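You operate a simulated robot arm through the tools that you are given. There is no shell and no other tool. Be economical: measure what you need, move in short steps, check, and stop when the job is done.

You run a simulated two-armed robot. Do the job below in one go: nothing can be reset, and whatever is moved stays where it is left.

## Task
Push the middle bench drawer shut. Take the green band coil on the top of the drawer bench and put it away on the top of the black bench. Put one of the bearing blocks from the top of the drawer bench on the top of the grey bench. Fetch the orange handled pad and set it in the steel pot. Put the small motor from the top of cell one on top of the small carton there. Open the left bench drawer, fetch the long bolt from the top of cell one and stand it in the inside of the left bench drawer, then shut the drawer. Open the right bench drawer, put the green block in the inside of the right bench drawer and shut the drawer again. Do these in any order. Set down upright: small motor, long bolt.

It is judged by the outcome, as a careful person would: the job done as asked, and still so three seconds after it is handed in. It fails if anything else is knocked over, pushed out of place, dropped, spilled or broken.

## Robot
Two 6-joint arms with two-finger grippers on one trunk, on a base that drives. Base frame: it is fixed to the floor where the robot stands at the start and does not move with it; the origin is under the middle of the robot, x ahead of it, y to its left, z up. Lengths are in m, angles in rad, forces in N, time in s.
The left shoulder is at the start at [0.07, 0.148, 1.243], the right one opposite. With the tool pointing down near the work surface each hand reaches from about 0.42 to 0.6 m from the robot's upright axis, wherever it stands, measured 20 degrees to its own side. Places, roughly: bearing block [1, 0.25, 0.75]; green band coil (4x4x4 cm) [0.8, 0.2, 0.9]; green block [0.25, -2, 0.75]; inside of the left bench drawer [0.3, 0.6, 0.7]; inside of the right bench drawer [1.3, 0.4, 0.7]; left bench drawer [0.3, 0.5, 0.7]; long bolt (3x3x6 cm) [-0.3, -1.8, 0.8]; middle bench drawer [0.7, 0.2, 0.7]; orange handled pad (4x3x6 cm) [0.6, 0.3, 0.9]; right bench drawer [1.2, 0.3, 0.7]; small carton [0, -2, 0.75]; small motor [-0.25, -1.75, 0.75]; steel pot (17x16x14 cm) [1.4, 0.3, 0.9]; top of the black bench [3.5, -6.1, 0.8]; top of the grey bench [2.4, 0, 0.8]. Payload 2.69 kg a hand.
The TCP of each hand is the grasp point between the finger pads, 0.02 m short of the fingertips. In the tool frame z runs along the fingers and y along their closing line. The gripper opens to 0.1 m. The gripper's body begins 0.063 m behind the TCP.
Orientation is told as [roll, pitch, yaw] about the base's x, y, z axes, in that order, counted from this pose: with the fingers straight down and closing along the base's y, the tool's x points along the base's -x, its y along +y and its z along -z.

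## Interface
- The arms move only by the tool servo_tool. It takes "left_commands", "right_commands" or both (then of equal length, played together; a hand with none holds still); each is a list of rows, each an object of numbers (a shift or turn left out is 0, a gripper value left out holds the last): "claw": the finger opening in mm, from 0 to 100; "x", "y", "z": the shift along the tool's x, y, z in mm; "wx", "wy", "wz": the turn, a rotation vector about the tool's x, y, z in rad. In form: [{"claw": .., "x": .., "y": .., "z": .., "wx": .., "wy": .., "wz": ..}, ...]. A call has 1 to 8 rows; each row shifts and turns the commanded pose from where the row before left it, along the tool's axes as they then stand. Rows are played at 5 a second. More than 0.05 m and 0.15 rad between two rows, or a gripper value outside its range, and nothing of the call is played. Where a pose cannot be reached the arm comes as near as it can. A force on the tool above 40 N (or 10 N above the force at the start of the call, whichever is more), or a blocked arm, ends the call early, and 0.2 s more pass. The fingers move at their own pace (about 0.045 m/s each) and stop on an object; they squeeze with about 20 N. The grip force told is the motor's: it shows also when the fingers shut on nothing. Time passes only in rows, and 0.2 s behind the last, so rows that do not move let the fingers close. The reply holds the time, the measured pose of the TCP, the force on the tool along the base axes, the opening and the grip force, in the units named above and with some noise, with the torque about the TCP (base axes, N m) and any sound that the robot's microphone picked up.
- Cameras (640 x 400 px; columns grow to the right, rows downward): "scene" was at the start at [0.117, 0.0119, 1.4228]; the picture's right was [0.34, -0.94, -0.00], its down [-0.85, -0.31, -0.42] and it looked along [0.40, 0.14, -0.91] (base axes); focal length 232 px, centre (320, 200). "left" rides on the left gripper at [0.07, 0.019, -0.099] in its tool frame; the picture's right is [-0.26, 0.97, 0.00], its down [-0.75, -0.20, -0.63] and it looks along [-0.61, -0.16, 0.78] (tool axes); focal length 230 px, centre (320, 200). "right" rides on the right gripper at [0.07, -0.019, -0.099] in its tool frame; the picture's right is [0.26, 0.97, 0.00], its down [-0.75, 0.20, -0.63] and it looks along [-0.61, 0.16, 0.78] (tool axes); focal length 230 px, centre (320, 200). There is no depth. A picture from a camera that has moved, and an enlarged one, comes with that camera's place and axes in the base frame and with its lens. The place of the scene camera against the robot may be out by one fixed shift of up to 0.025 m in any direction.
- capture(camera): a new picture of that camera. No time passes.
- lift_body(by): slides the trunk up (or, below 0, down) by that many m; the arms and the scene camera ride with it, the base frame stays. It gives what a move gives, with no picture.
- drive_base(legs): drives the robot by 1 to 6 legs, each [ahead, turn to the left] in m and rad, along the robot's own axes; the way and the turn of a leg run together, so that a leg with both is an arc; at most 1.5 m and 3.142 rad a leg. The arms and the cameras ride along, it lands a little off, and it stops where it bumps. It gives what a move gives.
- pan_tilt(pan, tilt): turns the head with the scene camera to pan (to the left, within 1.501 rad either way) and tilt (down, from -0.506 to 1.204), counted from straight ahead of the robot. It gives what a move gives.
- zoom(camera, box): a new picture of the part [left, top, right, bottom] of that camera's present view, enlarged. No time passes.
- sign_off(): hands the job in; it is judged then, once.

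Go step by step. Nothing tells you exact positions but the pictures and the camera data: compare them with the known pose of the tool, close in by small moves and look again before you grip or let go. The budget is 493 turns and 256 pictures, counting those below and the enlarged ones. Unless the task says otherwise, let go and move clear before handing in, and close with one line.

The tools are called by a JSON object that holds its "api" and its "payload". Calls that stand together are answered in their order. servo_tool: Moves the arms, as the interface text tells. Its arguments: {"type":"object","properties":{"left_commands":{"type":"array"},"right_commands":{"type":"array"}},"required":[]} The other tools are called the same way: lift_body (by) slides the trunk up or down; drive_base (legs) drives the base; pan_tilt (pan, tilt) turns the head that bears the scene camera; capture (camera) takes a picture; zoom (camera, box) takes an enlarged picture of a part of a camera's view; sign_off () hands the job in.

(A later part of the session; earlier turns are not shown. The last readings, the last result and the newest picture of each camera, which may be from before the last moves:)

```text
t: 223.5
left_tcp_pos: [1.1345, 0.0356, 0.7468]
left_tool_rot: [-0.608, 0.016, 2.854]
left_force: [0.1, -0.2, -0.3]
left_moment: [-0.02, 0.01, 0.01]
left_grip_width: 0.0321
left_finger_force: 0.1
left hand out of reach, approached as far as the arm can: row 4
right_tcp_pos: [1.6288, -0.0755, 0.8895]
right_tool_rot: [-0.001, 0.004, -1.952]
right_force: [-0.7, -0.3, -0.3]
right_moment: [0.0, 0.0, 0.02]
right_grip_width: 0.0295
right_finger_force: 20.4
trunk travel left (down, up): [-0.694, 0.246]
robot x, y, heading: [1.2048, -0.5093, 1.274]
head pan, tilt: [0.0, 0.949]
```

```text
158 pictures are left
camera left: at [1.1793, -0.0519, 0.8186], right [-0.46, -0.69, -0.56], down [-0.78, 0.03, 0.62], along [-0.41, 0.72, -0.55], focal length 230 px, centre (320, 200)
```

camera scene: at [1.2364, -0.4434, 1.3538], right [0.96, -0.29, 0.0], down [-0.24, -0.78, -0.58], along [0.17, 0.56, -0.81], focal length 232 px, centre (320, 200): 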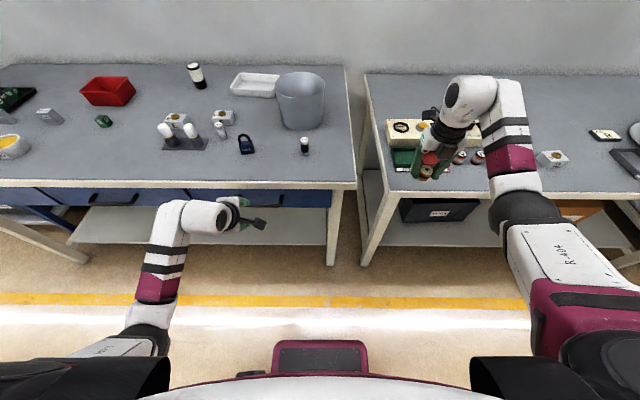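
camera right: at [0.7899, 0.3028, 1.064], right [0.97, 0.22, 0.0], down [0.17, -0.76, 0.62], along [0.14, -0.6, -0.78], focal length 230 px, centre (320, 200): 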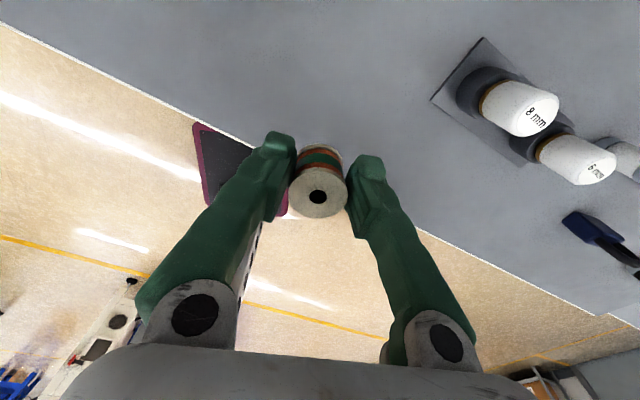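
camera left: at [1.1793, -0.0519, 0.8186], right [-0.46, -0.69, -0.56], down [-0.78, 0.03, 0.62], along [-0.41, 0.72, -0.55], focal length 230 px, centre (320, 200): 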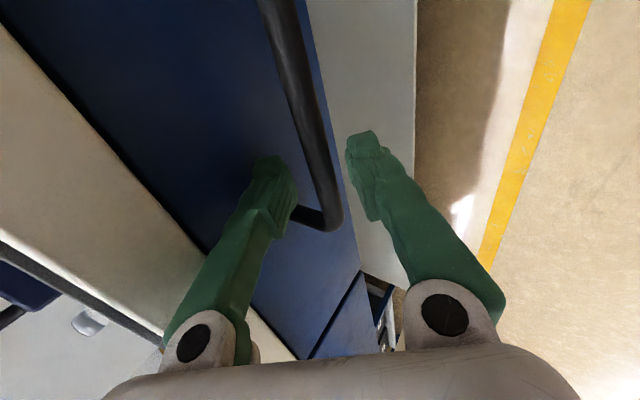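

{"api": "lift_body", "payload": {"by": -0.015}}

{"api": "servo_tool", "payload": {"left_commands": [{"claw": 5}, {"claw": 5}, {"claw": 5}]}}

{"api": "capture", "payload": {"camera": "left"}}

```text
t: 224.2
left_tcp_pos: [1.1335, 0.0351, 0.731]
left_tool_rot: [-0.607, 0.016, 2.853]
left_force: [0.3, 0.1, -0.1]
left_moment: [-0.05, -0.03, 0.02]
left_grip_width: 0.032
left_finger_force: 0.0
right_tcp_pos: [1.6283, -0.077, 0.876]
right_tool_rot: [-0.001, 0.004, -1.952]
right_force: [-0.2, 0.1, -0.6]
right_moment: [0.03, 0.04, 0.0]
right_grip_width: 0.0294
right_finger_force: 19.8
trunk travel left (down, up): [-0.679, 0.261]
robot x, y, heading: [1.1991, -0.5081, 1.273]
head pan, tilt: [0.0, 0.949]
```

```text
t: 225.0
left_tcp_pos: [1.134, 0.0362, 0.7311]
left_tool_rot: [-0.606, 0.015, 2.854]
left_force: [-0.5, -0.6, 0.7]
left_moment: [0.01, 0.02, 0.0]
left_grip_width: 0.005
left_finger_force: 0.1
right_tcp_pos: [1.6279, -0.0759, 0.8751]
right_tool_rot: [-0.001, 0.003, -1.952]
right_force: [0.1, 0.2, -0.4]
right_moment: [-0.01, 0.01, 0.0]
right_grip_width: 0.0295
right_finger_force: 20.0
trunk travel left (down, up): [-0.679, 0.261]
robot x, y, heading: [1.2032, -0.5125, 1.272]
head pan, tilt: [0.0, 0.949]
```

```text
157 pictures are left
camera left: at [1.1792, -0.0521, 0.8033], right [-0.46, -0.69, -0.55], down [-0.78, 0.03, 0.62], along [-0.41, 0.72, -0.56], focal length 230 px, centre (320, 200)
```

left: 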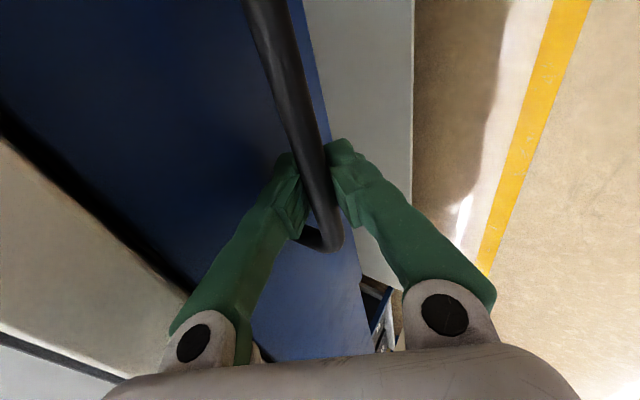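

The fingers closed on nothing, so the bar is a bit further along. I'll open, advance 15 mm and try again.

{"api": "servo_tool", "payload": {"left_commands": [{"claw": 32}, {"claw": 32}, {"claw": 32}]}}

{"api": "lift_body", "payload": {"by": -0.015}}

{"api": "drive_base", "payload": {"legs": [[0.012, 0]]}}

{"api": "capture", "payload": {"camera": "left"}}

{"api": "zoom", "payload": {"camera": "scene", "box": [160, 120, 360, 245]}}

```text
t: 225.8
left_tcp_pos: [1.1337, 0.0375, 0.7307]
left_tool_rot: [-0.606, 0.016, 2.853]
left_force: [0.5, -0.3, 0.0]
left_moment: [-0.02, 0.01, -0.01]
left_grip_width: 0.032
left_finger_force: 0.0
right_tcp_pos: [1.6281, -0.0757, 0.8762]
right_tool_rot: [-0.001, 0.004, -1.953]
right_force: [0.5, 0.0, 0.1]
right_moment: [0.0, 0.0, 0.0]
right_grip_width: 0.0297
right_finger_force: 19.9
trunk travel left (down, up): [-0.679, 0.261]
robot x, y, heading: [1.2084, -0.5108, 1.278]
head pan, tilt: [0.0, 0.949]
```

```text
t: 226.4
left_tcp_pos: [1.135, 0.0363, 0.7162]
left_tool_rot: [-0.608, 0.016, 2.853]
left_force: [0.4, 0.2, -0.7]
left_moment: [0.01, 0.0, 0.0]
left_grip_width: 0.0319
left_finger_force: 0.0
right_tcp_pos: [1.6286, -0.0752, 0.8617]
right_tool_rot: [0.0, 0.005, -1.953]
right_force: [0.3, -0.7, -0.8]
right_moment: [0.02, -0.01, 0.01]
right_grip_width: 0.0296
right_finger_force: 20.2
trunk travel left (down, up): [-0.664, 0.276]
robot x, y, heading: [1.2052, -0.5093, 1.273]
head pan, tilt: [0.0, 0.949]
```

```text
t: 227.2
left_tcp_pos: [1.1377, 0.0473, 0.7159]
left_tool_rot: [-0.609, 0.016, 2.852]
left_force: [-0.4, 0.8, -0.4]
left_moment: [0.0, 0.02, 0.06]
left_grip_width: 0.0321
left_finger_force: 0.0
right_tcp_pos: [1.6316, -0.0659, 0.8606]
right_tool_rot: [-0.003, 0.004, -1.954]
right_force: [0.0, 0.7, -0.3]
right_moment: [-0.05, 0.03, 0.01]
right_grip_width: 0.0296
right_finger_force: 20.0
trunk travel left (down, up): [-0.664, 0.276]
robot x, y, heading: [1.2078, -0.5005, 1.275]
head pan, tilt: [0.0, 0.949]
```

```text
156 pictures are left
camera left: at [1.183, -0.0409, 0.7888], right [-0.46, -0.69, -0.56], down [-0.79, 0.03, 0.62], along [-0.41, 0.72, -0.55], focal length 230 px, centre (320, 200)
```

left: 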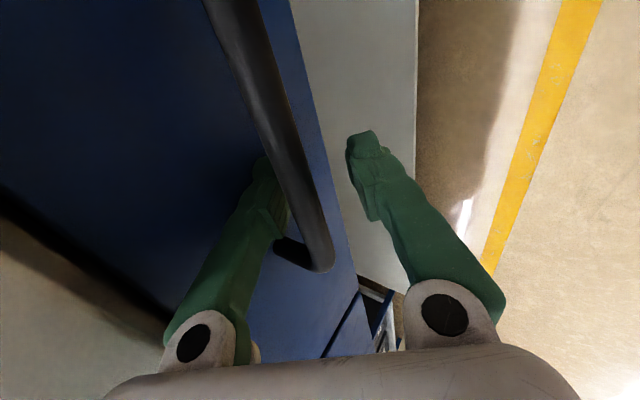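

```text
3.20 times, centred on (260, 182) of scene
camera zoom: at [1.2527, -0.3901, 1.2978], right [0.96, -0.29, 0.0], down [-0.24, -0.78, -0.58], along [0.17, 0.56, -0.81], focal length 744 px, centre (512, 256)
```

zoom: 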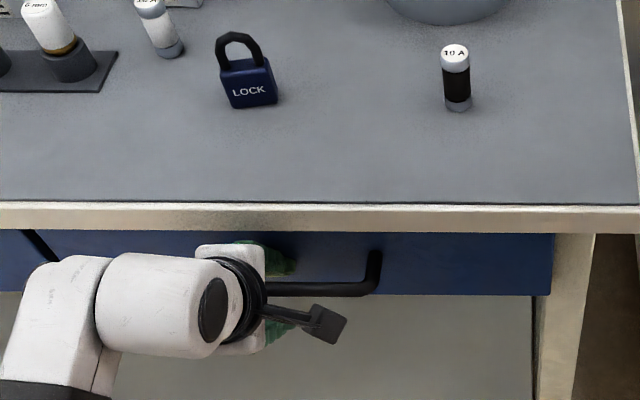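

The bar is actually nearer the palm, above the pads. I'll retreat along the tool axis and close on it.

{"api": "servo_tool", "payload": {"left_commands": [{"z": -10}, {"z": -10}, {"z": -10}, {"claw": 5}, {"claw": 5}, {"claw": 5}]}}

{"api": "capture", "payload": {"camera": "left"}}

```text
t: 228.6
left_tcp_pos: [1.1316, 0.03, 0.7433]
left_tool_rot: [-0.611, 0.015, 2.852]
left_force: [-1.6, 1.2, 7.7]
left_moment: [0.14, 0.24, -0.61]
left_grip_width: 0.0127
left_finger_force: 39.4
right_tcp_pos: [1.6321, -0.0663, 0.8606]
right_tool_rot: [-0.004, 0.004, -1.955]
right_force: [0.4, 0.8, -0.6]
right_moment: [-0.01, -0.03, 0.01]
right_grip_width: 0.0293
right_finger_force: 19.6
trunk travel left (down, up): [-0.664, 0.276]
robot x, y, heading: [1.2099, -0.4994, 1.274]
head pan, tilt: [0.0, 0.949]
```

```text
154 pictures are left
camera left: at [1.1766, -0.0579, 0.8148], right [-0.47, -0.69, -0.56], down [-0.78, 0.03, 0.62], along [-0.41, 0.73, -0.55], focal length 230 px, centre (320, 200)
```

left: 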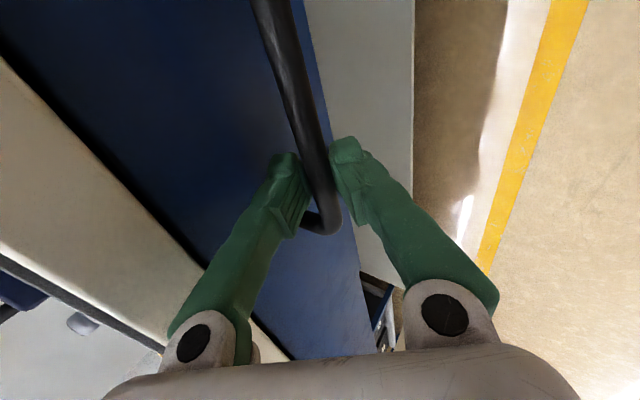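

The handle is gripped (12.7 mm). Drive back to pull the drawer open.

{"api": "drive_base", "payload": {"legs": [[-0.1, 0]]}}

{"api": "drive_base", "payload": {"legs": [[-0.12, 0]]}}

{"api": "capture", "payload": {"camera": "scene"}}

```text
t: 229.7
left_tcp_pos: [1.1005, -0.0653, 0.7426]
left_tool_rot: [-0.612, 0.012, 2.85]
left_force: [-8.8, 4.5, 11.3]
left_moment: [0.36, 0.61, -0.38]
left_grip_width: 0.0127
left_finger_force: 38.9
right_tcp_pos: [1.6032, -0.162, 0.8615]
right_tool_rot: [-0.004, 0.007, -1.957]
right_force: [-0.5, 0.4, -0.9]
right_moment: [0.03, 0.01, 0.01]
right_grip_width: 0.0297
right_finger_force: 19.8
trunk travel left (down, up): [-0.664, 0.276]
robot x, y, heading: [1.1811, -0.5954, 1.274]
head pan, tilt: [0.0, 0.949]
```

```text
t: 230.9
left_tcp_pos: [1.0659, -0.1779, 0.7432]
left_tool_rot: [-0.612, 0.013, 2.85]
left_force: [-16.4, 7.1, 9.8]
left_moment: [0.43, 0.87, -0.1]
left_grip_width: 0.0129
left_finger_force: 38.7
right_tcp_pos: [1.5674, -0.2767, 0.8597]
right_tool_rot: [-0.003, 0.005, -1.958]
right_force: [0.3, -0.3, 0.1]
right_moment: [0.01, -0.03, 0.01]
right_grip_width: 0.0294
right_finger_force: 20.0
trunk travel left (down, up): [-0.664, 0.276]
robot x, y, heading: [1.1428, -0.7062, 1.279]
head pan, tilt: [0.0, 0.949]
```

```text
153 pictures are left
camera scene: at [1.1852, -0.6004, 1.298], right [0.96, -0.29, 0.0], down [-0.24, -0.78, -0.58], along [0.17, 0.56, -0.81], focal length 232 px, centre (320, 200)
```

scene: 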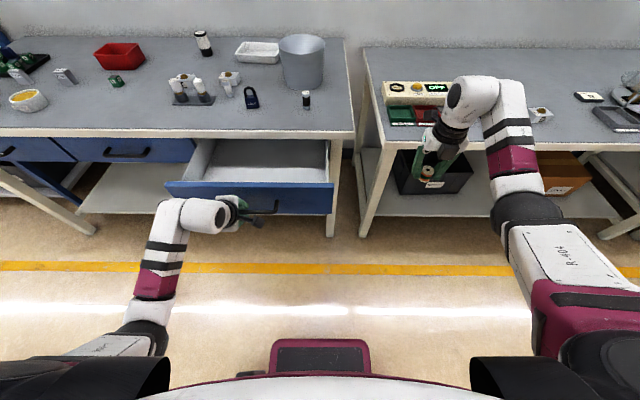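

The right drawer is open about 0.22 m. Release the handle and withdraw.

{"api": "servo_tool", "payload": {"left_commands": [{"claw": 34}, {"claw": 34}, {"z": -12}, {"z": -12}, {"z": -12}, {"z": -12}, {"z": -12}, {"z": -12}]}}

{"api": "capture", "payload": {"camera": "left"}}

```text
t: 232.7
left_tcp_pos: [1.0565, -0.2158, 0.8014]
left_tool_rot: [-0.612, 0.01, 2.85]
left_force: [-1.1, 0.0, 0.2]
left_moment: [-0.03, 0.02, -0.01]
left_grip_width: 0.0339
left_finger_force: 0.2
right_tcp_pos: [1.5697, -0.2753, 0.8585]
right_tool_rot: [-0.006, 0.005, -1.958]
right_force: [0.7, -0.1, -0.2]
right_moment: [-0.04, 0.0, 0.01]
right_grip_width: 0.0296
right_finger_force: 20.2
trunk travel left (down, up): [-0.664, 0.276]
robot x, y, heading: [1.143, -0.7078, 1.274]
head pan, tilt: [0.0, 0.949]
```

```text
152 pictures are left
camera left: at [1.1016, -0.3051, 0.8733], right [-0.47, -0.69, -0.56], down [-0.78, 0.03, 0.62], along [-0.41, 0.73, -0.55], focal length 230 px, centre (320, 200)
```

left: 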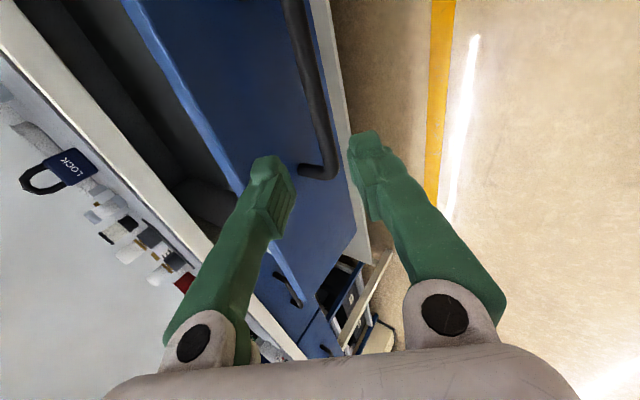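

{"api": "lift_body", "payload": {"by": 0.12}}

{"api": "drive_base", "payload": {"legs": [[-0.12, 0], [0, 1.571], [0.92, 0], [0, -1.571]]}}

{"api": "capture", "payload": {"camera": "scene"}}

{"api": "capture", "payload": {"camera": "left"}}

```text
t: 234.2
left_tcp_pos: [1.0554, -0.2153, 0.9213]
left_tool_rot: [-0.612, 0.011, 2.849]
left_force: [-0.4, 0.4, -0.2]
left_moment: [0.0, -0.03, -0.02]
left_grip_width: 0.034
left_finger_force: 0.0
right_tcp_pos: [1.569, -0.2768, 0.9784]
right_tool_rot: [-0.005, 0.004, -1.958]
right_force: [0.1, 0.0, 0.6]
right_moment: [0.03, 0.01, 0.01]
right_grip_width: 0.0296
right_finger_force: 19.4
trunk travel left (down, up): [-0.784, 0.156]
robot x, y, heading: [1.1446, -0.7071, 1.271]
head pan, tilt: [0.0, 0.949]
```

```text
t: 247.4
left_tcp_pos: [0.1312, -0.0881, 0.9219]
left_tool_rot: [-0.611, 0.01, 2.898]
left_force: [-0.3, 0.3, -0.6]
left_moment: [-0.01, -0.01, -0.03]
left_grip_width: 0.0339
left_finger_force: 0.0
right_tcp_pos: [0.6453, -0.1229, 0.9799]
right_tool_rot: [-0.004, 0.004, -1.908]
right_force: [0.1, -0.1, -0.4]
right_moment: [0.0, -0.02, 0.01]
right_grip_width: 0.0296
right_finger_force: 20.3
trunk travel left (down, up): [-0.784, 0.156]
robot x, y, heading: [0.239, -0.5778, 1.324]
head pan, tilt: [0.0, 0.949]
```

```text
151 pictures are left
camera scene: at [0.2815, -0.4651, 1.4177], right [0.97, -0.24, 0.0], down [-0.2, -0.79, -0.58], along [0.14, 0.56, -0.81], focal length 232 px, centre (320, 200)
```

scene: 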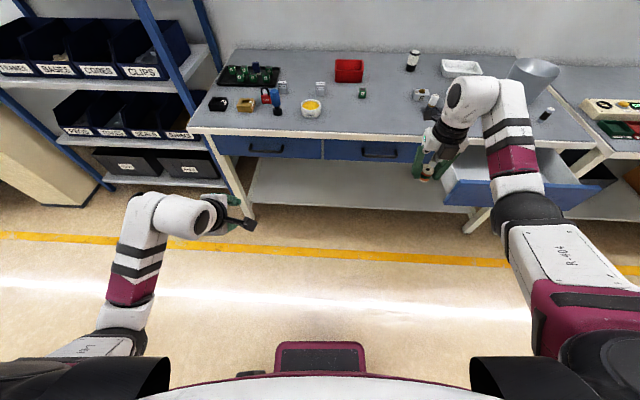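

```text
150 pictures are left
camera left: at [0.1803, -0.1744, 0.9929], right [-0.43, -0.71, -0.56], down [-0.78, -0.01, 0.62], along [-0.45, 0.71, -0.55], focal length 230 px, centre (320, 200)
```

left: 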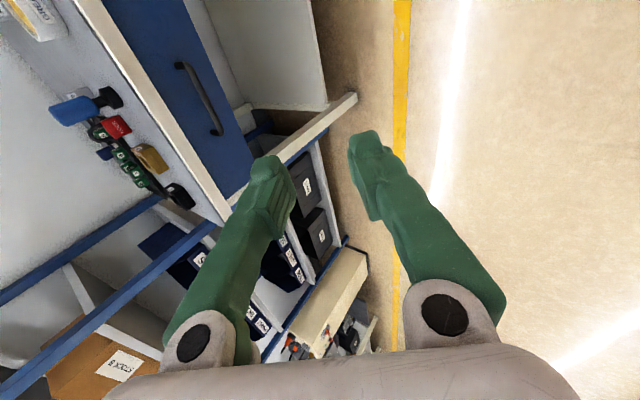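

{"api": "servo_tool", "payload": {"right_commands": [{"x": -19, "y": 25}, {"x": -19, "y": 25}, {"x": -19, "y": 25}, {"x": -19, "y": 25}, {"x": -19, "y": 25}, {"x": -19, "y": 25}, {"x": -19, "y": 25}, {"x": -19, "y": 25}]}}

{"api": "drive_base", "payload": {"legs": [[0, -0.045], [0.2, 0]]}}

{"api": "lift_body", "payload": {"by": -0.14}}

{"api": "capture", "payload": {"camera": "left"}}

{"api": "capture", "payload": {"camera": "scene"}}

```text
t: 249.2
left_tcp_pos: [0.1321, -0.0894, 0.9231]
left_tool_rot: [-0.613, 0.008, 2.899]
left_force: [0.1, 0.3, 0.1]
left_moment: [-0.02, 0.02, 0.01]
left_grip_width: 0.0338
left_finger_force: 0.0
right_tcp_pos: [0.7883, -0.3284, 0.9734]
right_tool_rot: [-0.006, 0.005, -1.908]
right_force: [-0.6, -0.8, 0.0]
right_moment: [0.05, -0.02, -0.01]
right_grip_width: 0.0297
right_finger_force: 20.3
right hand out of reach, approached as far as the arm can: row 1
trunk travel left (down, up): [-0.784, 0.156]
robot x, y, heading: [0.2425, -0.5761, 1.327]
head pan, tilt: [0.0, 0.949]
```

```text
t: 251.2
left_tcp_pos: [0.213, 0.1054, 0.9225]
left_tool_rot: [-0.614, 0.011, 2.85]
left_force: [0.2, 0.2, 1.0]
left_moment: [0.03, -0.02, -0.02]
left_grip_width: 0.0338
left_finger_force: 0.1
right_tcp_pos: [0.8555, -0.1644, 0.9747]
right_tool_rot: [-0.005, 0.005, -1.957]
right_force: [0.1, 0.4, 0.2]
right_moment: [0.03, -0.02, 0.0]
right_grip_width: 0.0297
right_finger_force: 20.8
trunk travel left (down, up): [-0.784, 0.156]
robot x, y, heading: [0.2992, -0.3877, 1.277]
head pan, tilt: [0.0, 0.949]
```

```text
t: 252.9
left_tcp_pos: [0.2125, 0.1078, 0.7821]
left_tool_rot: [-0.611, 0.008, 2.849]
left_force: [-0.9, 0.0, -0.6]
left_moment: [-0.04, -0.05, -0.02]
left_grip_width: 0.0339
left_finger_force: 0.1
right_tcp_pos: [0.8571, -0.1645, 0.8347]
right_tool_rot: [-0.007, 0.006, -1.957]
right_force: [-0.7, 0.4, -0.2]
right_moment: [0.02, 0.0, -0.01]
right_grip_width: 0.0298
right_finger_force: 19.5
trunk travel left (down, up): [-0.644, 0.296]
robot x, y, heading: [0.2999, -0.3845, 1.276]
head pan, tilt: [0.0, 0.949]
```

```text
149 pictures are left
camera left: at [0.2582, 0.0182, 0.853], right [-0.47, -0.69, -0.56], down [-0.78, 0.03, 0.62], along [-0.41, 0.73, -0.55], focal length 230 px, centre (320, 200)
```

left: 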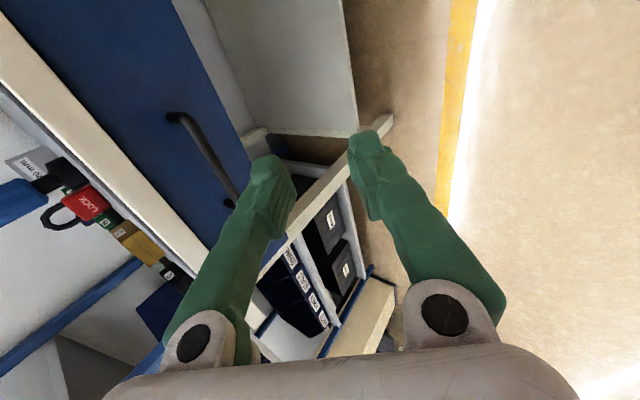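

```text
148 pictures are left
camera scene: at [0.3452, -0.2767, 1.2778], right [0.96, -0.29, 0.0], down [-0.24, -0.78, -0.58], along [0.17, 0.56, -0.81], focal length 232 px, centre (320, 200)
```

scene: 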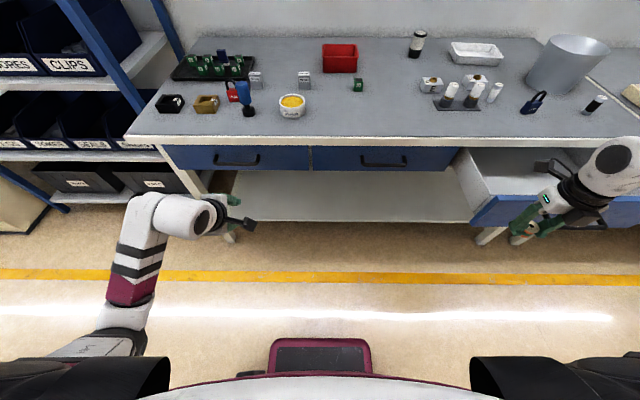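

{"api": "servo_tool", "payload": {"right_commands": [{"z": -20}, {"z": -20}, {"z": -15}]}}

{"api": "drive_base", "payload": {"legs": [[0.16, 0]]}}

{"api": "capture", "payload": {"camera": "left"}}

```text
t: 253.7
left_tcp_pos: [0.2127, 0.107, 0.7812]
left_tool_rot: [-0.61, 0.01, 2.849]
left_force: [0.3, -0.2, -0.3]
left_moment: [0.02, -0.01, -0.03]
left_grip_width: 0.034
left_finger_force: 0.0
right_tcp_pos: [0.8566, -0.1642, 0.888]
right_tool_rot: [-0.005, 0.006, -1.956]
right_force: [1.1, 0.0, 0.1]
right_moment: [-0.02, 0.0, -0.01]
right_grip_width: 0.0296
right_finger_force: 19.5
trunk travel left (down, up): [-0.644, 0.296]
robot x, y, heading: [0.2985, -0.3839, 1.276]
head pan, tilt: [0.0, 0.949]
```

```text
t: 255.1
left_tcp_pos: [0.26, 0.2615, 0.7809]
left_tool_rot: [-0.612, 0.01, 2.851]
left_force: [-0.5, -0.3, -0.5]
left_moment: [0.0, 0.01, 0.03]
left_grip_width: 0.0343
left_finger_force: 0.0
right_tcp_pos: [0.9039, -0.0094, 0.888]
right_tool_rot: [-0.007, 0.005, -1.958]
right_force: [-1.0, 0.5, 0.1]
right_moment: [0.0, -0.01, 0.0]
right_grip_width: 0.0293
right_finger_force: 19.9
trunk travel left (down, up): [-0.644, 0.296]
robot x, y, heading: [0.3443, -0.2303, 1.278]
head pan, tilt: [0.0, 0.949]
```

```text
147 pictures are left
camera left: at [0.3056, 0.1729, 0.8531], right [-0.47, -0.68, -0.56], down [-0.78, 0.03, 0.62], along [-0.41, 0.73, -0.55], focal length 230 px, centre (320, 200)
```

left: 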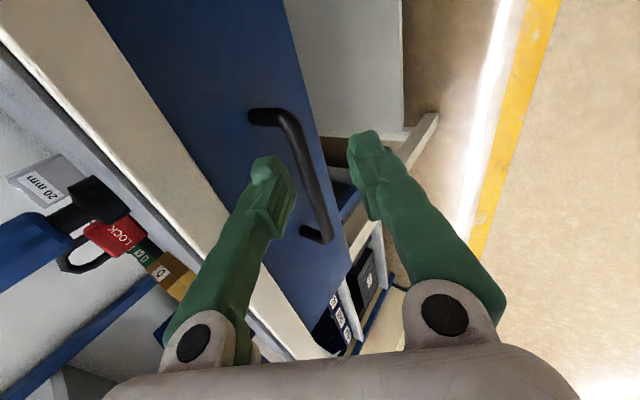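

{"api": "servo_tool", "payload": {"left_commands": [{"z": 12, "y": -4}, {"z": 12}, {"z": 12}, {"z": 10}]}}

{"api": "capture", "payload": {"camera": "left"}}

```text
t: 256.1
left_tcp_pos: [0.2689, 0.2909, 0.7461]
left_tool_rot: [-0.611, 0.009, 2.85]
left_force: [0.3, -0.1, 0.1]
left_moment: [0.0, 0.01, 0.02]
left_grip_width: 0.034
left_finger_force: 0.0
right_tcp_pos: [0.9049, -0.0102, 0.8852]
right_tool_rot: [-0.006, 0.003, -1.958]
right_force: [0.6, 0.2, -0.2]
right_moment: [0.01, 0.01, 0.0]
right_grip_width: 0.0297
right_finger_force: 19.9
trunk travel left (down, up): [-0.644, 0.296]
robot x, y, heading: [0.3473, -0.229, 1.278]
head pan, tilt: [0.0, 0.949]
```

```text
146 pictures are left
camera left: at [0.3151, 0.2016, 0.818], right [-0.47, -0.68, -0.56], down [-0.78, 0.03, 0.62], along [-0.41, 0.73, -0.55], focal length 230 px, centre (320, 200)
```

left: 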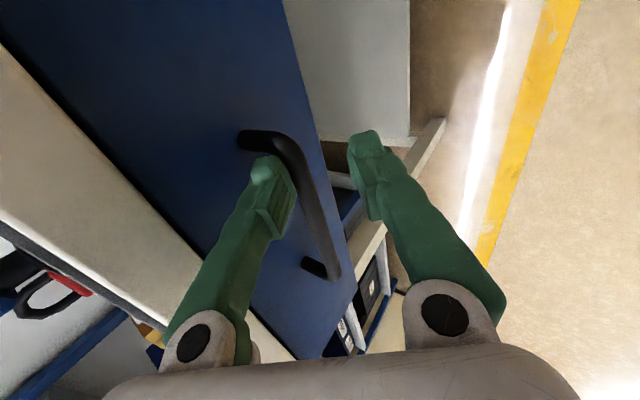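

{"api": "servo_tool", "payload": {"left_commands": [{"claw": 5}, {"claw": 5}, {"claw": 5}]}}

```text
t: 256.9
left_tcp_pos: [0.2694, 0.2891, 0.7497]
left_tool_rot: [-0.62, 0.007, 2.847]
left_force: [-6.9, 2.1, 25.1]
left_moment: [0.48, 0.1, 0.18]
left_grip_width: 0.0112
left_finger_force: 4.6
right_tcp_pos: [0.9027, -0.0126, 0.8904]
right_tool_rot: [-0.005, 0.009, -1.958]
right_force: [0.2, -0.3, -0.8]
right_moment: [-0.01, -0.03, -0.01]
right_grip_width: 0.0295
right_finger_force: 20.1
trunk travel left (down, up): [-0.644, 0.296]
robot x, y, heading: [0.3492, -0.2307, 1.277]
head pan, tilt: [0.0, 0.949]
```

{"api": "servo_tool", "payload": {"left_commands": [{"claw": 0}, {"claw": 0}]}}

{"api": "capture", "payload": {"camera": "left"}}

```text
t: 257.6
left_tcp_pos: [0.2727, 0.2925, 0.752]
left_tool_rot: [-0.633, 0.006, 2.845]
left_force: [-2.5, 1.5, 19.9]
left_moment: [0.24, 0.13, -0.09]
left_grip_width: 0.0059
left_finger_force: 29.0
right_tcp_pos: [0.9029, -0.0105, 0.8868]
right_tool_rot: [-0.007, 0.007, -1.957]
right_force: [0.1, 0.0, -0.1]
right_moment: [0.0, 0.0, 0.0]
right_grip_width: 0.0295
right_finger_force: 20.3
trunk travel left (down, up): [-0.644, 0.296]
robot x, y, heading: [0.3452, -0.2326, 1.274]
head pan, tilt: [0.0, 0.949]
stopped in row 2 (left hand): the force on the tool passed its limit at 41 N (the readings are from after the stop); the commanded pose is now the measured one
```

```text
145 pictures are left
camera left: at [0.3159, 0.2022, 0.8221], right [-0.47, -0.67, -0.57], down [-0.78, 0.02, 0.62], along [-0.41, 0.74, -0.53], focal length 230 px, centre (320, 200)
```

left: 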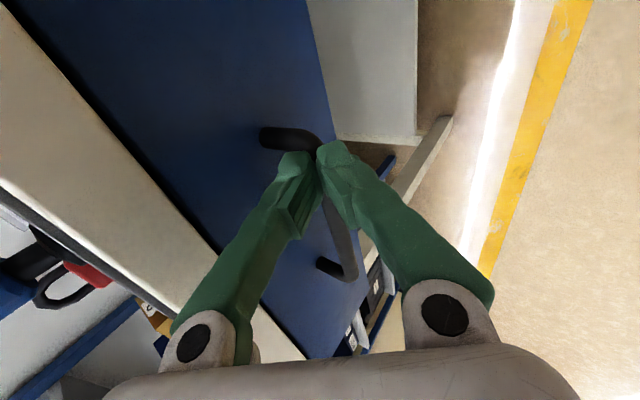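

The tips are slipping off the bar. I'll open, advance about 18 mm and grip again.

{"api": "servo_tool", "payload": {"left_commands": [{"claw": 36}, {"claw": 36}, {"z": 9}, {"z": 9}, {"z": 7}]}}

{"api": "capture", "payload": {"camera": "left"}}

```text
t: 258.8
left_tcp_pos: [0.2706, 0.3044, 0.7283]
left_tool_rot: [-0.621, 0.005, 2.85]
left_force: [-23.1, -0.1, 16.5]
left_moment: [0.96, 0.14, 0.96]
left_grip_width: 0.0388
left_finger_force: 1.8
right_tcp_pos: [0.9004, -0.0125, 0.8903]
right_tool_rot: [-0.003, 0.007, -1.96]
right_force: [0.8, 1.1, -0.7]
right_moment: [-0.01, 0.02, 0.03]
right_grip_width: 0.0294
right_finger_force: 19.7
trunk travel left (down, up): [-0.644, 0.296]
robot x, y, heading: [0.3471, -0.2294, 1.282]
head pan, tilt: [0.0, 0.949]
```

```text
144 pictures are left
camera left: at [0.3154, 0.2145, 0.7992], right [-0.47, -0.68, -0.56], down [-0.78, 0.02, 0.63], along [-0.41, 0.73, -0.54], focal length 230 px, centre (320, 200)
```

left: 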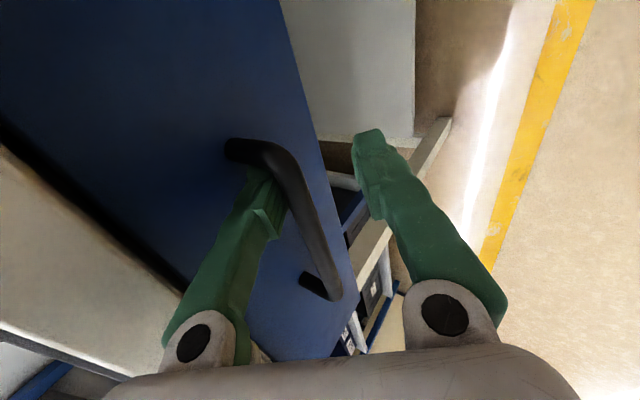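

{"api": "servo_tool", "payload": {"left_commands": [{"claw": 5}, {"claw": 5}, {"claw": 5}]}}

{"api": "capture", "payload": {"camera": "left"}}

```text
t: 259.6
left_tcp_pos: [0.2735, 0.3046, 0.7267]
left_tool_rot: [-0.619, 0.009, 2.846]
left_force: [-7.7, 1.9, -2.1]
left_moment: [0.03, -0.01, 0.05]
left_grip_width: 0.0048
left_finger_force: 0.0
right_tcp_pos: [0.9029, -0.0097, 0.8885]
right_tool_rot: [-0.004, 0.005, -1.96]
right_force: [-0.7, -0.4, -1.0]
right_moment: [-0.01, 0.01, 0.01]
right_grip_width: 0.0298
right_finger_force: 20.5
trunk travel left (down, up): [-0.644, 0.296]
robot x, y, heading: [0.3466, -0.231, 1.272]
head pan, tilt: [0.0, 0.949]
```

```text
143 pictures are left
camera left: at [0.3188, 0.2152, 0.7991], right [-0.47, -0.68, -0.56], down [-0.78, 0.03, 0.62], along [-0.41, 0.73, -0.55], focal length 230 px, centre (320, 200)
```

left: 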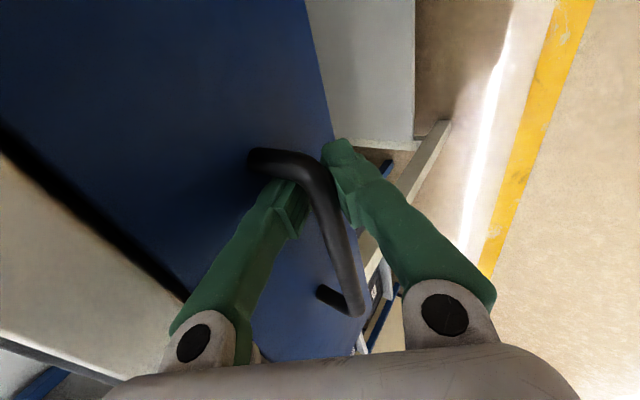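

The bar is trapped between the closed fingers as a hook. Pull back.

{"api": "drive_base", "payload": {"legs": [[-0.1, 0]]}}

{"api": "drive_base", "payload": {"legs": [[-0.12, 0]]}}

{"api": "capture", "payload": {"camera": "scene"}}

{"api": "capture", "payload": {"camera": "left"}}

```text
t: 260.8
left_tcp_pos: [0.2443, 0.21, 0.7282]
left_tool_rot: [-0.62, 0.009, 2.845]
left_force: [-9.3, 3.9, -6.7]
left_moment: [0.03, 0.02, 0.14]
left_grip_width: 0.0048
left_finger_force: 0.1
right_tcp_pos: [0.8737, -0.1047, 0.8883]
right_tool_rot: [-0.003, 0.003, -1.959]
right_force: [0.4, 0.9, -0.3]
right_moment: [0.02, -0.03, -0.01]
right_grip_width: 0.0295
right_finger_force: 19.8
trunk travel left (down, up): [-0.644, 0.296]
robot x, y, heading: [0.3186, -0.3288, 1.271]
head pan, tilt: [0.0, 0.949]
```

```text
t: 262.0
left_tcp_pos: [0.2059, 0.0956, 0.7279]
left_tool_rot: [-0.621, 0.007, 2.847]
left_force: [-15.0, 5.7, -3.5]
left_moment: [-0.11, 0.02, 0.16]
left_grip_width: 0.0045
left_finger_force: 0.1
right_tcp_pos: [0.8371, -0.2229, 0.8883]
right_tool_rot: [-0.003, 0.005, -1.96]
right_force: [0.6, 0.7, -0.4]
right_moment: [0.02, 0.0, -0.02]
right_grip_width: 0.0297
right_finger_force: 20.1
trunk travel left (down, up): [-0.644, 0.296]
robot x, y, heading: [0.2794, -0.4413, 1.272]
head pan, tilt: [0.0, 0.949]
```

```text
142 pictures are left
camera scene: at [0.324, -0.3323, 1.2777], right [0.96, -0.29, 0.0], down [-0.23, -0.78, -0.58], along [0.17, 0.56, -0.81], focal length 232 px, centre (320, 200)
```

scene: 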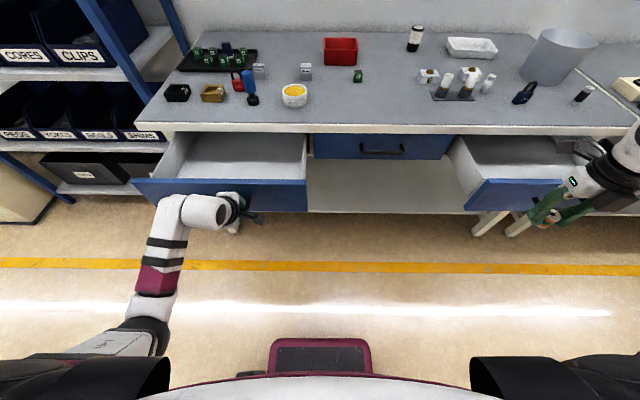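

```text
141 pictures are left
camera left: at [0.2523, 0.0044, 0.7989], right [-0.47, -0.68, -0.56], down [-0.78, 0.02, 0.62], along [-0.41, 0.73, -0.54], focal length 230 px, centre (320, 200)
```

left: 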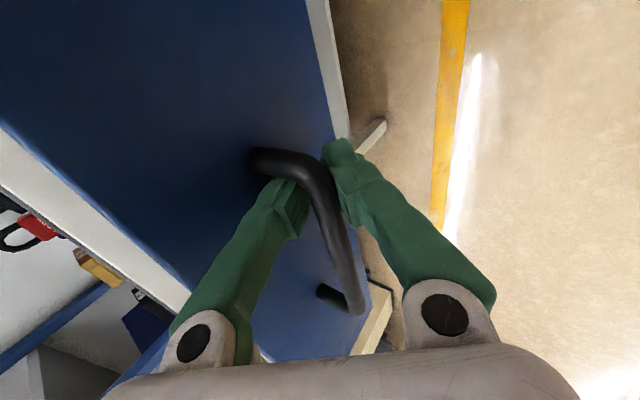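

Both drawers are open. Release, withdraw, and restore the left hand to pointing down.

{"api": "servo_tool", "payload": {"left_commands": [{"claw": 36}, {"claw": 36}, {"z": -12}, {"z": -14}, {"z": -14}, {"z": -14}, {"z": -14}, {"z": -10}]}}

{"api": "capture", "payload": {"camera": "left"}}

```text
t: 263.8
left_tcp_pos: [0.1954, 0.0494, 0.7914]
left_tool_rot: [-0.62, 0.005, 2.847]
left_force: [0.3, -0.5, 0.5]
left_moment: [0.03, -0.01, 0.02]
left_grip_width: 0.0359
left_finger_force: 0.1
right_tcp_pos: [0.8389, -0.222, 0.8886]
right_tool_rot: [-0.002, 0.003, -1.959]
right_force: [-0.1, -0.1, -0.4]
right_moment: [-0.05, -0.02, -0.01]
right_grip_width: 0.0296
right_finger_force: 20.1
trunk travel left (down, up): [-0.644, 0.296]
robot x, y, heading: [0.2816, -0.4401, 1.281]
head pan, tilt: [0.0, 0.949]
```

```text
140 pictures are left
camera left: at [0.2411, -0.0409, 0.8625], right [-0.47, -0.68, -0.56], down [-0.78, 0.02, 0.62], along [-0.41, 0.74, -0.54], focal length 230 px, centre (320, 200)
```

left: 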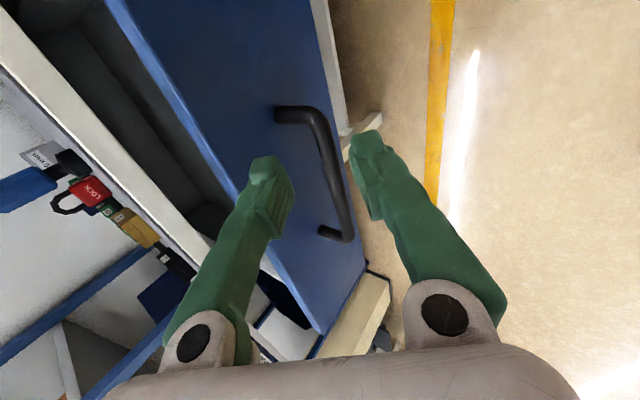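

{"api": "drive_base", "payload": {"legs": [[-0.15, 0]]}}

{"api": "lift_body", "payload": {"by": 0.2}}

{"api": "servo_tool", "payload": {"left_commands": [{"wx": -0.15}, {"wx": -0.15}, {"wx": -0.15}, {"wx": -0.15}, {"wz": -0.15}, {"wz": -0.15}, {"wz": -0.15}, {"wz": -0.15}]}}

{"api": "servo_tool", "payload": {"left_commands": [{"wz": -0.15}, {"wz": -0.15}, {"wz": -0.15}, {"wz": -0.15}, {"wz": -0.15}, {"wz": -0.15}, {"wz": -0.07}]}}

{"api": "pan_tilt", "payload": {"pan": -1.2, "tilt": 0.4}}

{"api": "capture", "payload": {"camera": "scene"}}

```text
t: 265.2
left_tcp_pos: [0.1533, -0.0944, 0.7922]
left_tool_rot: [-0.621, 0.005, 2.844]
left_force: [0.4, 0.2, -1.1]
left_moment: [0.0, 0.0, 0.02]
left_grip_width: 0.036
left_finger_force: 0.0
right_tcp_pos: [0.7962, -0.3683, 0.886]
right_tool_rot: [-0.005, 0.003, -1.962]
right_force: [0.0, 0.2, -0.7]
right_moment: [-0.01, 0.0, 0.0]
right_grip_width: 0.0295
right_finger_force: 20.2
trunk travel left (down, up): [-0.644, 0.296]
robot x, y, heading: [0.2371, -0.5903, 1.28]
head pan, tilt: [0.0, 0.949]
```

```text
t: 267.4
left_tcp_pos: [0.1534, -0.0951, 0.9906]
left_tool_rot: [-0.62, 0.001, 2.845]
left_force: [0.0, -0.5, 0.0]
left_moment: [0.02, -0.05, -0.01]
left_grip_width: 0.036
left_finger_force: 0.1
right_tcp_pos: [0.796, -0.3687, 1.0877]
right_tool_rot: [-0.006, 0.004, -1.962]
right_force: [0.7, 0.8, -0.3]
right_moment: [0.0, -0.04, 0.01]
right_grip_width: 0.0295
right_finger_force: 20.0
trunk travel left (down, up): [-0.844, 0.096]
robot x, y, heading: [0.2373, -0.5892, 1.273]
head pan, tilt: [0.0, 0.949]
```

```text
t: 269.2
left_tcp_pos: [0.1418, -0.0715, 0.9585]
left_tool_rot: [-0.015, 0.016, -2.835]
left_force: [-0.8, -0.1, 0.0]
left_moment: [-0.01, 0.0, -0.03]
left_grip_width: 0.0361
left_finger_force: 0.1
left hand out of reach, approached as far as the arm can: row 3, 4
right_tcp_pos: [0.7947, -0.3688, 1.0864]
right_tool_rot: [-0.005, 0.004, -1.963]
right_force: [-0.2, -0.2, -1.0]
right_moment: [-0.02, -0.03, -0.02]
right_grip_width: 0.0297
right_finger_force: 19.9
trunk travel left (down, up): [-0.844, 0.096]
robot x, y, heading: [0.237, -0.585, 1.273]
head pan, tilt: [0.0, 0.949]
```

```text
t: 270.8
left_tcp_pos: [0.1412, -0.0699, 0.9592]
left_tool_rot: [0.006, 0.023, -1.866]
left_force: [1.2, 0.4, 0.5]
left_moment: [-0.03, -0.04, -0.01]
left_grip_width: 0.036
left_finger_force: 0.0
right_tcp_pos: [0.7949, -0.3689, 1.0871]
right_tool_rot: [-0.006, 0.003, -1.962]
right_force: [-0.5, -0.7, -0.5]
right_moment: [0.02, 0.02, 0.0]
right_grip_width: 0.0296
right_finger_force: 19.8
trunk travel left (down, up): [-0.844, 0.096]
robot x, y, heading: [0.2368, -0.5854, 1.276]
head pan, tilt: [0.0, 0.949]
```

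```text
t: 272.2
left_tcp_pos: [0.1419, -0.0704, 0.9582]
left_tool_rot: [0.005, 0.023, -1.869]
left_force: [-1.1, 0.3, 0.3]
left_moment: [-0.01, 0.0, 0.03]
left_grip_width: 0.036
left_finger_force: 0.1
right_tcp_pos: [0.7943, -0.3691, 1.0868]
right_tool_rot: [-0.004, 0.002, -1.962]
right_force: [0.1, 0.5, -0.2]
right_moment: [0.04, 0.04, 0.01]
right_grip_width: 0.0294
right_finger_force: 20.2
trunk travel left (down, up): [-0.844, 0.096]
robot x, y, heading: [0.2366, -0.5874, 1.274]
head pan, tilt: [-1.201, 0.4]
```

```text
139 pictures are left
camera scene: at [0.3547, -0.5414, 1.5243], right [0.07, -1.0, 0.0], down [-0.39, -0.03, -0.92], along [0.92, 0.07, -0.39], focal length 232 px, centre (320, 200)
```

scene: 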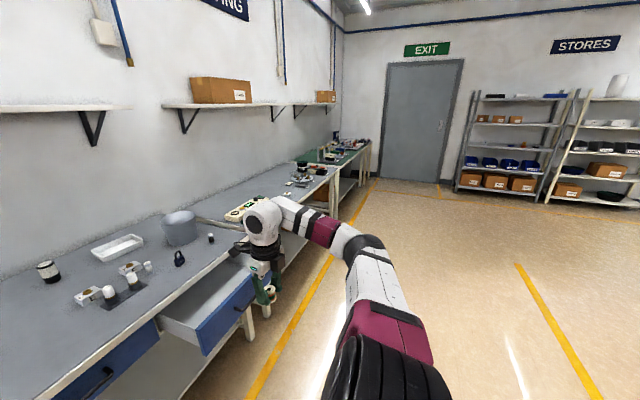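

The way right is clear. I'll turn and drive across the floor toward the black bench, stopping midway to look.

{"api": "drive_base", "payload": {"legs": [[0, -2.285], [1.5, 0], [1.5, 0]]}}

{"api": "pan_tilt", "payload": {"pan": 0.0, "tilt": 0.4}}

{"api": "capture", "payload": {"camera": "scene"}}

```text
t: 292.1
left_tcp_pos: [2.3587, -3.3372, 0.9585]
left_tool_rot: [0.006, 0.025, 2.181]
left_force: [-0.9, 0.1, -0.2]
left_moment: [0.0, 0.01, 0.0]
left_grip_width: 0.0364
left_finger_force: 0.1
right_tcp_pos: [1.7196, -3.6688, 1.0888]
right_tool_rot: [-0.004, 0.005, 2.089]
right_force: [1.0, -0.1, -0.4]
right_moment: [-0.04, 0.02, 0.02]
right_grip_width: 0.0295
right_finger_force: 19.5
trunk travel left (down, up): [-0.844, 0.096]
robot x, y, heading: [1.8929, -3.095, -0.962]
head pan, tilt: [-1.201, 0.4]
```

```text
t: 293.5
left_tcp_pos: [2.3592, -3.3363, 0.9588]
left_tool_rot: [0.007, 0.022, 2.18]
left_force: [0.0, -0.3, 0.5]
left_moment: [-0.04, -0.02, -0.03]
left_grip_width: 0.0361
left_finger_force: 0.1
right_tcp_pos: [1.7207, -3.6693, 1.0868]
right_tool_rot: [-0.006, 0.004, 2.086]
right_force: [0.0, 0.3, 0.0]
right_moment: [0.03, -0.01, -0.03]
right_grip_width: 0.0297
right_finger_force: 19.9
trunk travel left (down, up): [-0.844, 0.096]
robot x, y, heading: [1.8883, -3.0926, -0.958]
head pan, tilt: [0.0, 0.4]
```

```text
138 pictures are left
camera scene: at [1.9827, -3.2213, 1.5243], right [-0.82, -0.57, 0.0], down [-0.22, 0.32, -0.92], along [0.53, -0.75, -0.39], focal length 232 px, centre (320, 200)
```

scene: 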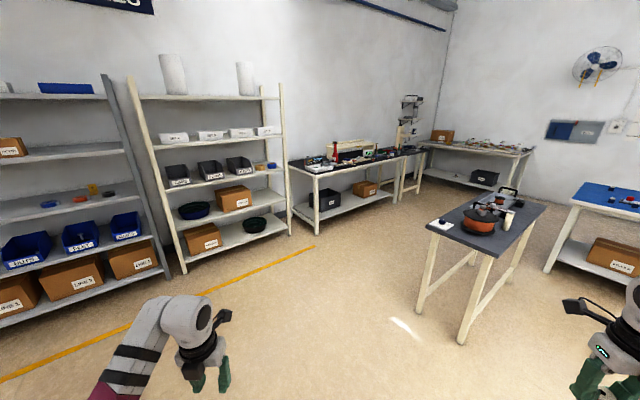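

{"api": "zoom", "payload": {"camera": "scene", "box": [280, 120, 440, 220]}}

```text
4.00 times, centred on (360, 170) of scene
camera zoom: at [1.9827, -3.2213, 1.5243], right [-0.82, -0.57, 0.0], down [-0.22, 0.32, -0.92], along [0.53, -0.75, -0.39], focal length 929 px, centre (160, 320)
```

zoom: 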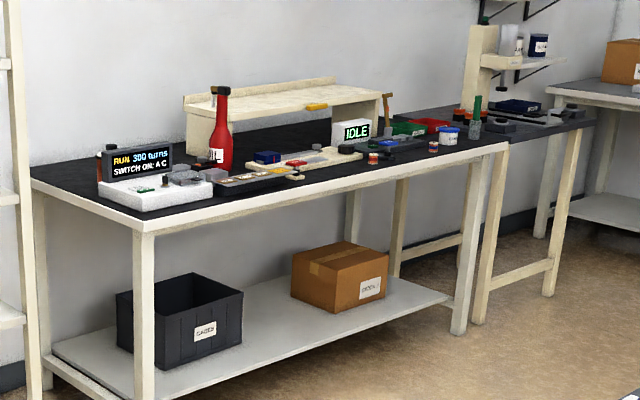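

{"api": "drive_base", "payload": {"legs": [[0, -0.06], [1.45, 0], [0, 0.4]]}}

{"api": "pan_tilt", "payload": {"pan": -0.2, "tilt": 0.5}}

{"api": "capture", "payload": {"camera": "scene"}}

```text
t: 302.4
left_tcp_pos: [3.2228, -4.368, 0.9603]
left_tool_rot: [0.004, 0.022, 2.57]
left_force: [-0.6, 0.2, 0.2]
left_moment: [0.01, -0.05, -0.02]
left_grip_width: 0.0361
left_finger_force: 0.1
right_tcp_pos: [2.7607, -4.9181, 1.0871]
right_tool_rot: [-0.006, 0.004, 2.477]
right_force: [0.8, 0.0, -0.8]
right_moment: [0.01, 0.0, -0.02]
right_grip_width: 0.0296
right_finger_force: 20.6
trunk travel left (down, up): [-0.844, 0.096]
robot x, y, heading: [2.6985, -4.3246, -0.568]
head pan, tilt: [0.0, 0.4]
```

```text
t: 303.1
left_tcp_pos: [3.2241, -4.3685, 0.9591]
left_tool_rot: [0.005, 0.021, 2.571]
left_force: [-0.5, 0.2, 0.1]
left_moment: [-0.01, 0.04, 0.0]
left_grip_width: 0.036
left_finger_force: 0.1
right_tcp_pos: [2.7607, -4.9174, 1.0863]
right_tool_rot: [-0.003, 0.004, 2.478]
right_force: [-0.6, 0.1, 0.6]
right_moment: [-0.02, 0.03, 0.01]
right_grip_width: 0.0295
right_finger_force: 20.3
trunk travel left (down, up): [-0.844, 0.096]
robot x, y, heading: [2.6991, -4.3219, -0.572]
head pan, tilt: [-0.201, 0.499]
```

```text
136 pictures are left
camera scene: at [2.8177, -4.4213, 1.5152], right [-0.7, -0.72, 0.0], down [-0.34, 0.33, -0.88], along [0.63, -0.61, -0.48], focal length 232 px, centre (320, 200)
```

scene: 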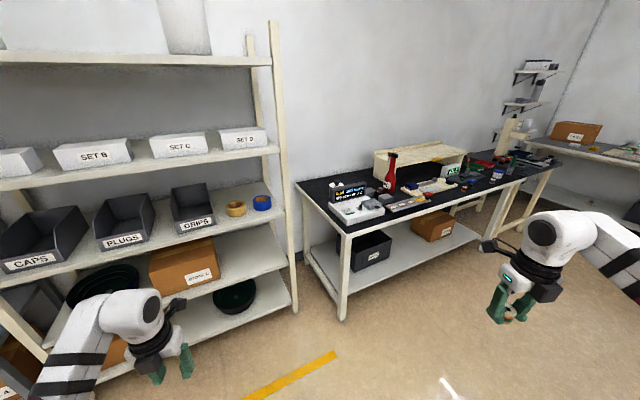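

{"api": "zoom", "payload": {"camera": "scene", "box": [280, 120, 580, 307]}}

```text
2.13 times, centred on (430, 214) of scene
camera zoom: at [2.8177, -4.4213, 1.5152], right [-0.7, -0.72, 0.0], down [-0.34, 0.33, -0.88], along [0.63, -0.61, -0.48], focal length 496 px, centre (85, 171)
```

zoom: 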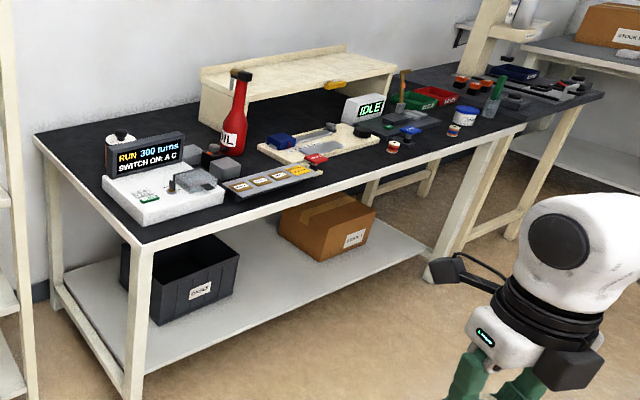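

I'll use the free spot near the right end of the black bench front. First I'll tuck the right hand to the front, then drive along.

{"api": "servo_tool", "payload": {"right_commands": [{"x": 18, "y": -30}, {"x": 18, "y": -30}, {"x": 18, "y": -30}, {"x": 18, "y": -30}, {"x": 18, "y": -30}, {"x": 18, "y": -30}, {"x": 18, "y": -30}, {"x": 10, "y": -30}]}}

{"api": "drive_base", "payload": {"legs": [[0, -1.0], [1.1, 0]]}}

{"api": "pan_tilt", "payload": {"pan": 0.7, "tilt": 0.7}}

{"api": "capture", "payload": {"camera": "scene"}}

```text
t: 304.9
left_tcp_pos: [3.2251, -4.3668, 0.9579]
left_tool_rot: [0.006, 0.021, 2.571]
left_force: [-0.2, 0.1, 0.8]
left_moment: [0.01, -0.01, 0.0]
left_grip_width: 0.0361
left_finger_force: 0.0
right_tcp_pos: [2.9927, -4.8511, 1.0343]
right_tool_rot: [-0.004, 0.003, 2.48]
right_force: [0.0, 0.4, 0.3]
right_moment: [0.0, 0.05, 0.01]
right_grip_width: 0.0298
right_finger_force: 20.5
right hand out of reach, approached as far as the arm can: row 3, 4, 5, 6, 8
trunk travel left (down, up): [-0.844, 0.096]
robot x, y, heading: [2.6985, -4.3225, -0.569]
head pan, tilt: [-0.201, 0.499]
```

```text
t: 313.2
left_tcp_pos: [2.9388, -5.9042, 0.9592]
left_tool_rot: [0.005, 0.021, 1.564]
left_force: [-0.5, 0.0, 0.3]
left_moment: [0.0, 0.01, 0.01]
left_grip_width: 0.036
left_finger_force: 0.0
right_tcp_pos: [2.4049, -5.9661, 1.0357]
right_tool_rot: [-0.004, 0.006, 1.471]
right_force: [-1.0, 0.1, -0.6]
right_moment: [0.01, -0.01, 0.01]
right_grip_width: 0.0295
right_finger_force: 19.8
trunk travel left (down, up): [-0.844, 0.096]
robot x, y, heading: [2.6981, -5.4365, -1.577]
head pan, tilt: [-0.201, 0.499]
```

```text
t: 314.4
left_tcp_pos: [2.9401, -5.9048, 0.9587]
left_tool_rot: [0.005, 0.023, 1.563]
left_force: [-0.9, -0.1, -1.2]
left_moment: [-0.03, 0.02, 0.0]
left_grip_width: 0.0363
left_finger_force: 0.0
right_tcp_pos: [2.4049, -5.9664, 1.0339]
right_tool_rot: [-0.004, 0.005, 1.47]
right_force: [0.5, -0.3, -0.2]
right_moment: [-0.01, -0.03, -0.02]
right_grip_width: 0.0295
right_finger_force: 20.2
trunk travel left (down, up): [-0.844, 0.096]
robot x, y, heading: [2.6985, -5.4326, -1.576]
head pan, tilt: [0.7, 0.7]
```

```text
134 pictures are left
camera scene: at [2.7612, -5.5621, 1.4975], right [-0.77, -0.64, 0.0], down [-0.41, 0.5, -0.77], along [0.49, -0.59, -0.64], focal length 232 px, centre (320, 200)
```

scene: 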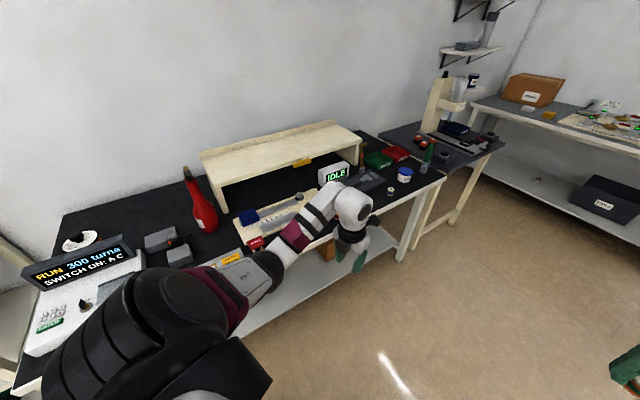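

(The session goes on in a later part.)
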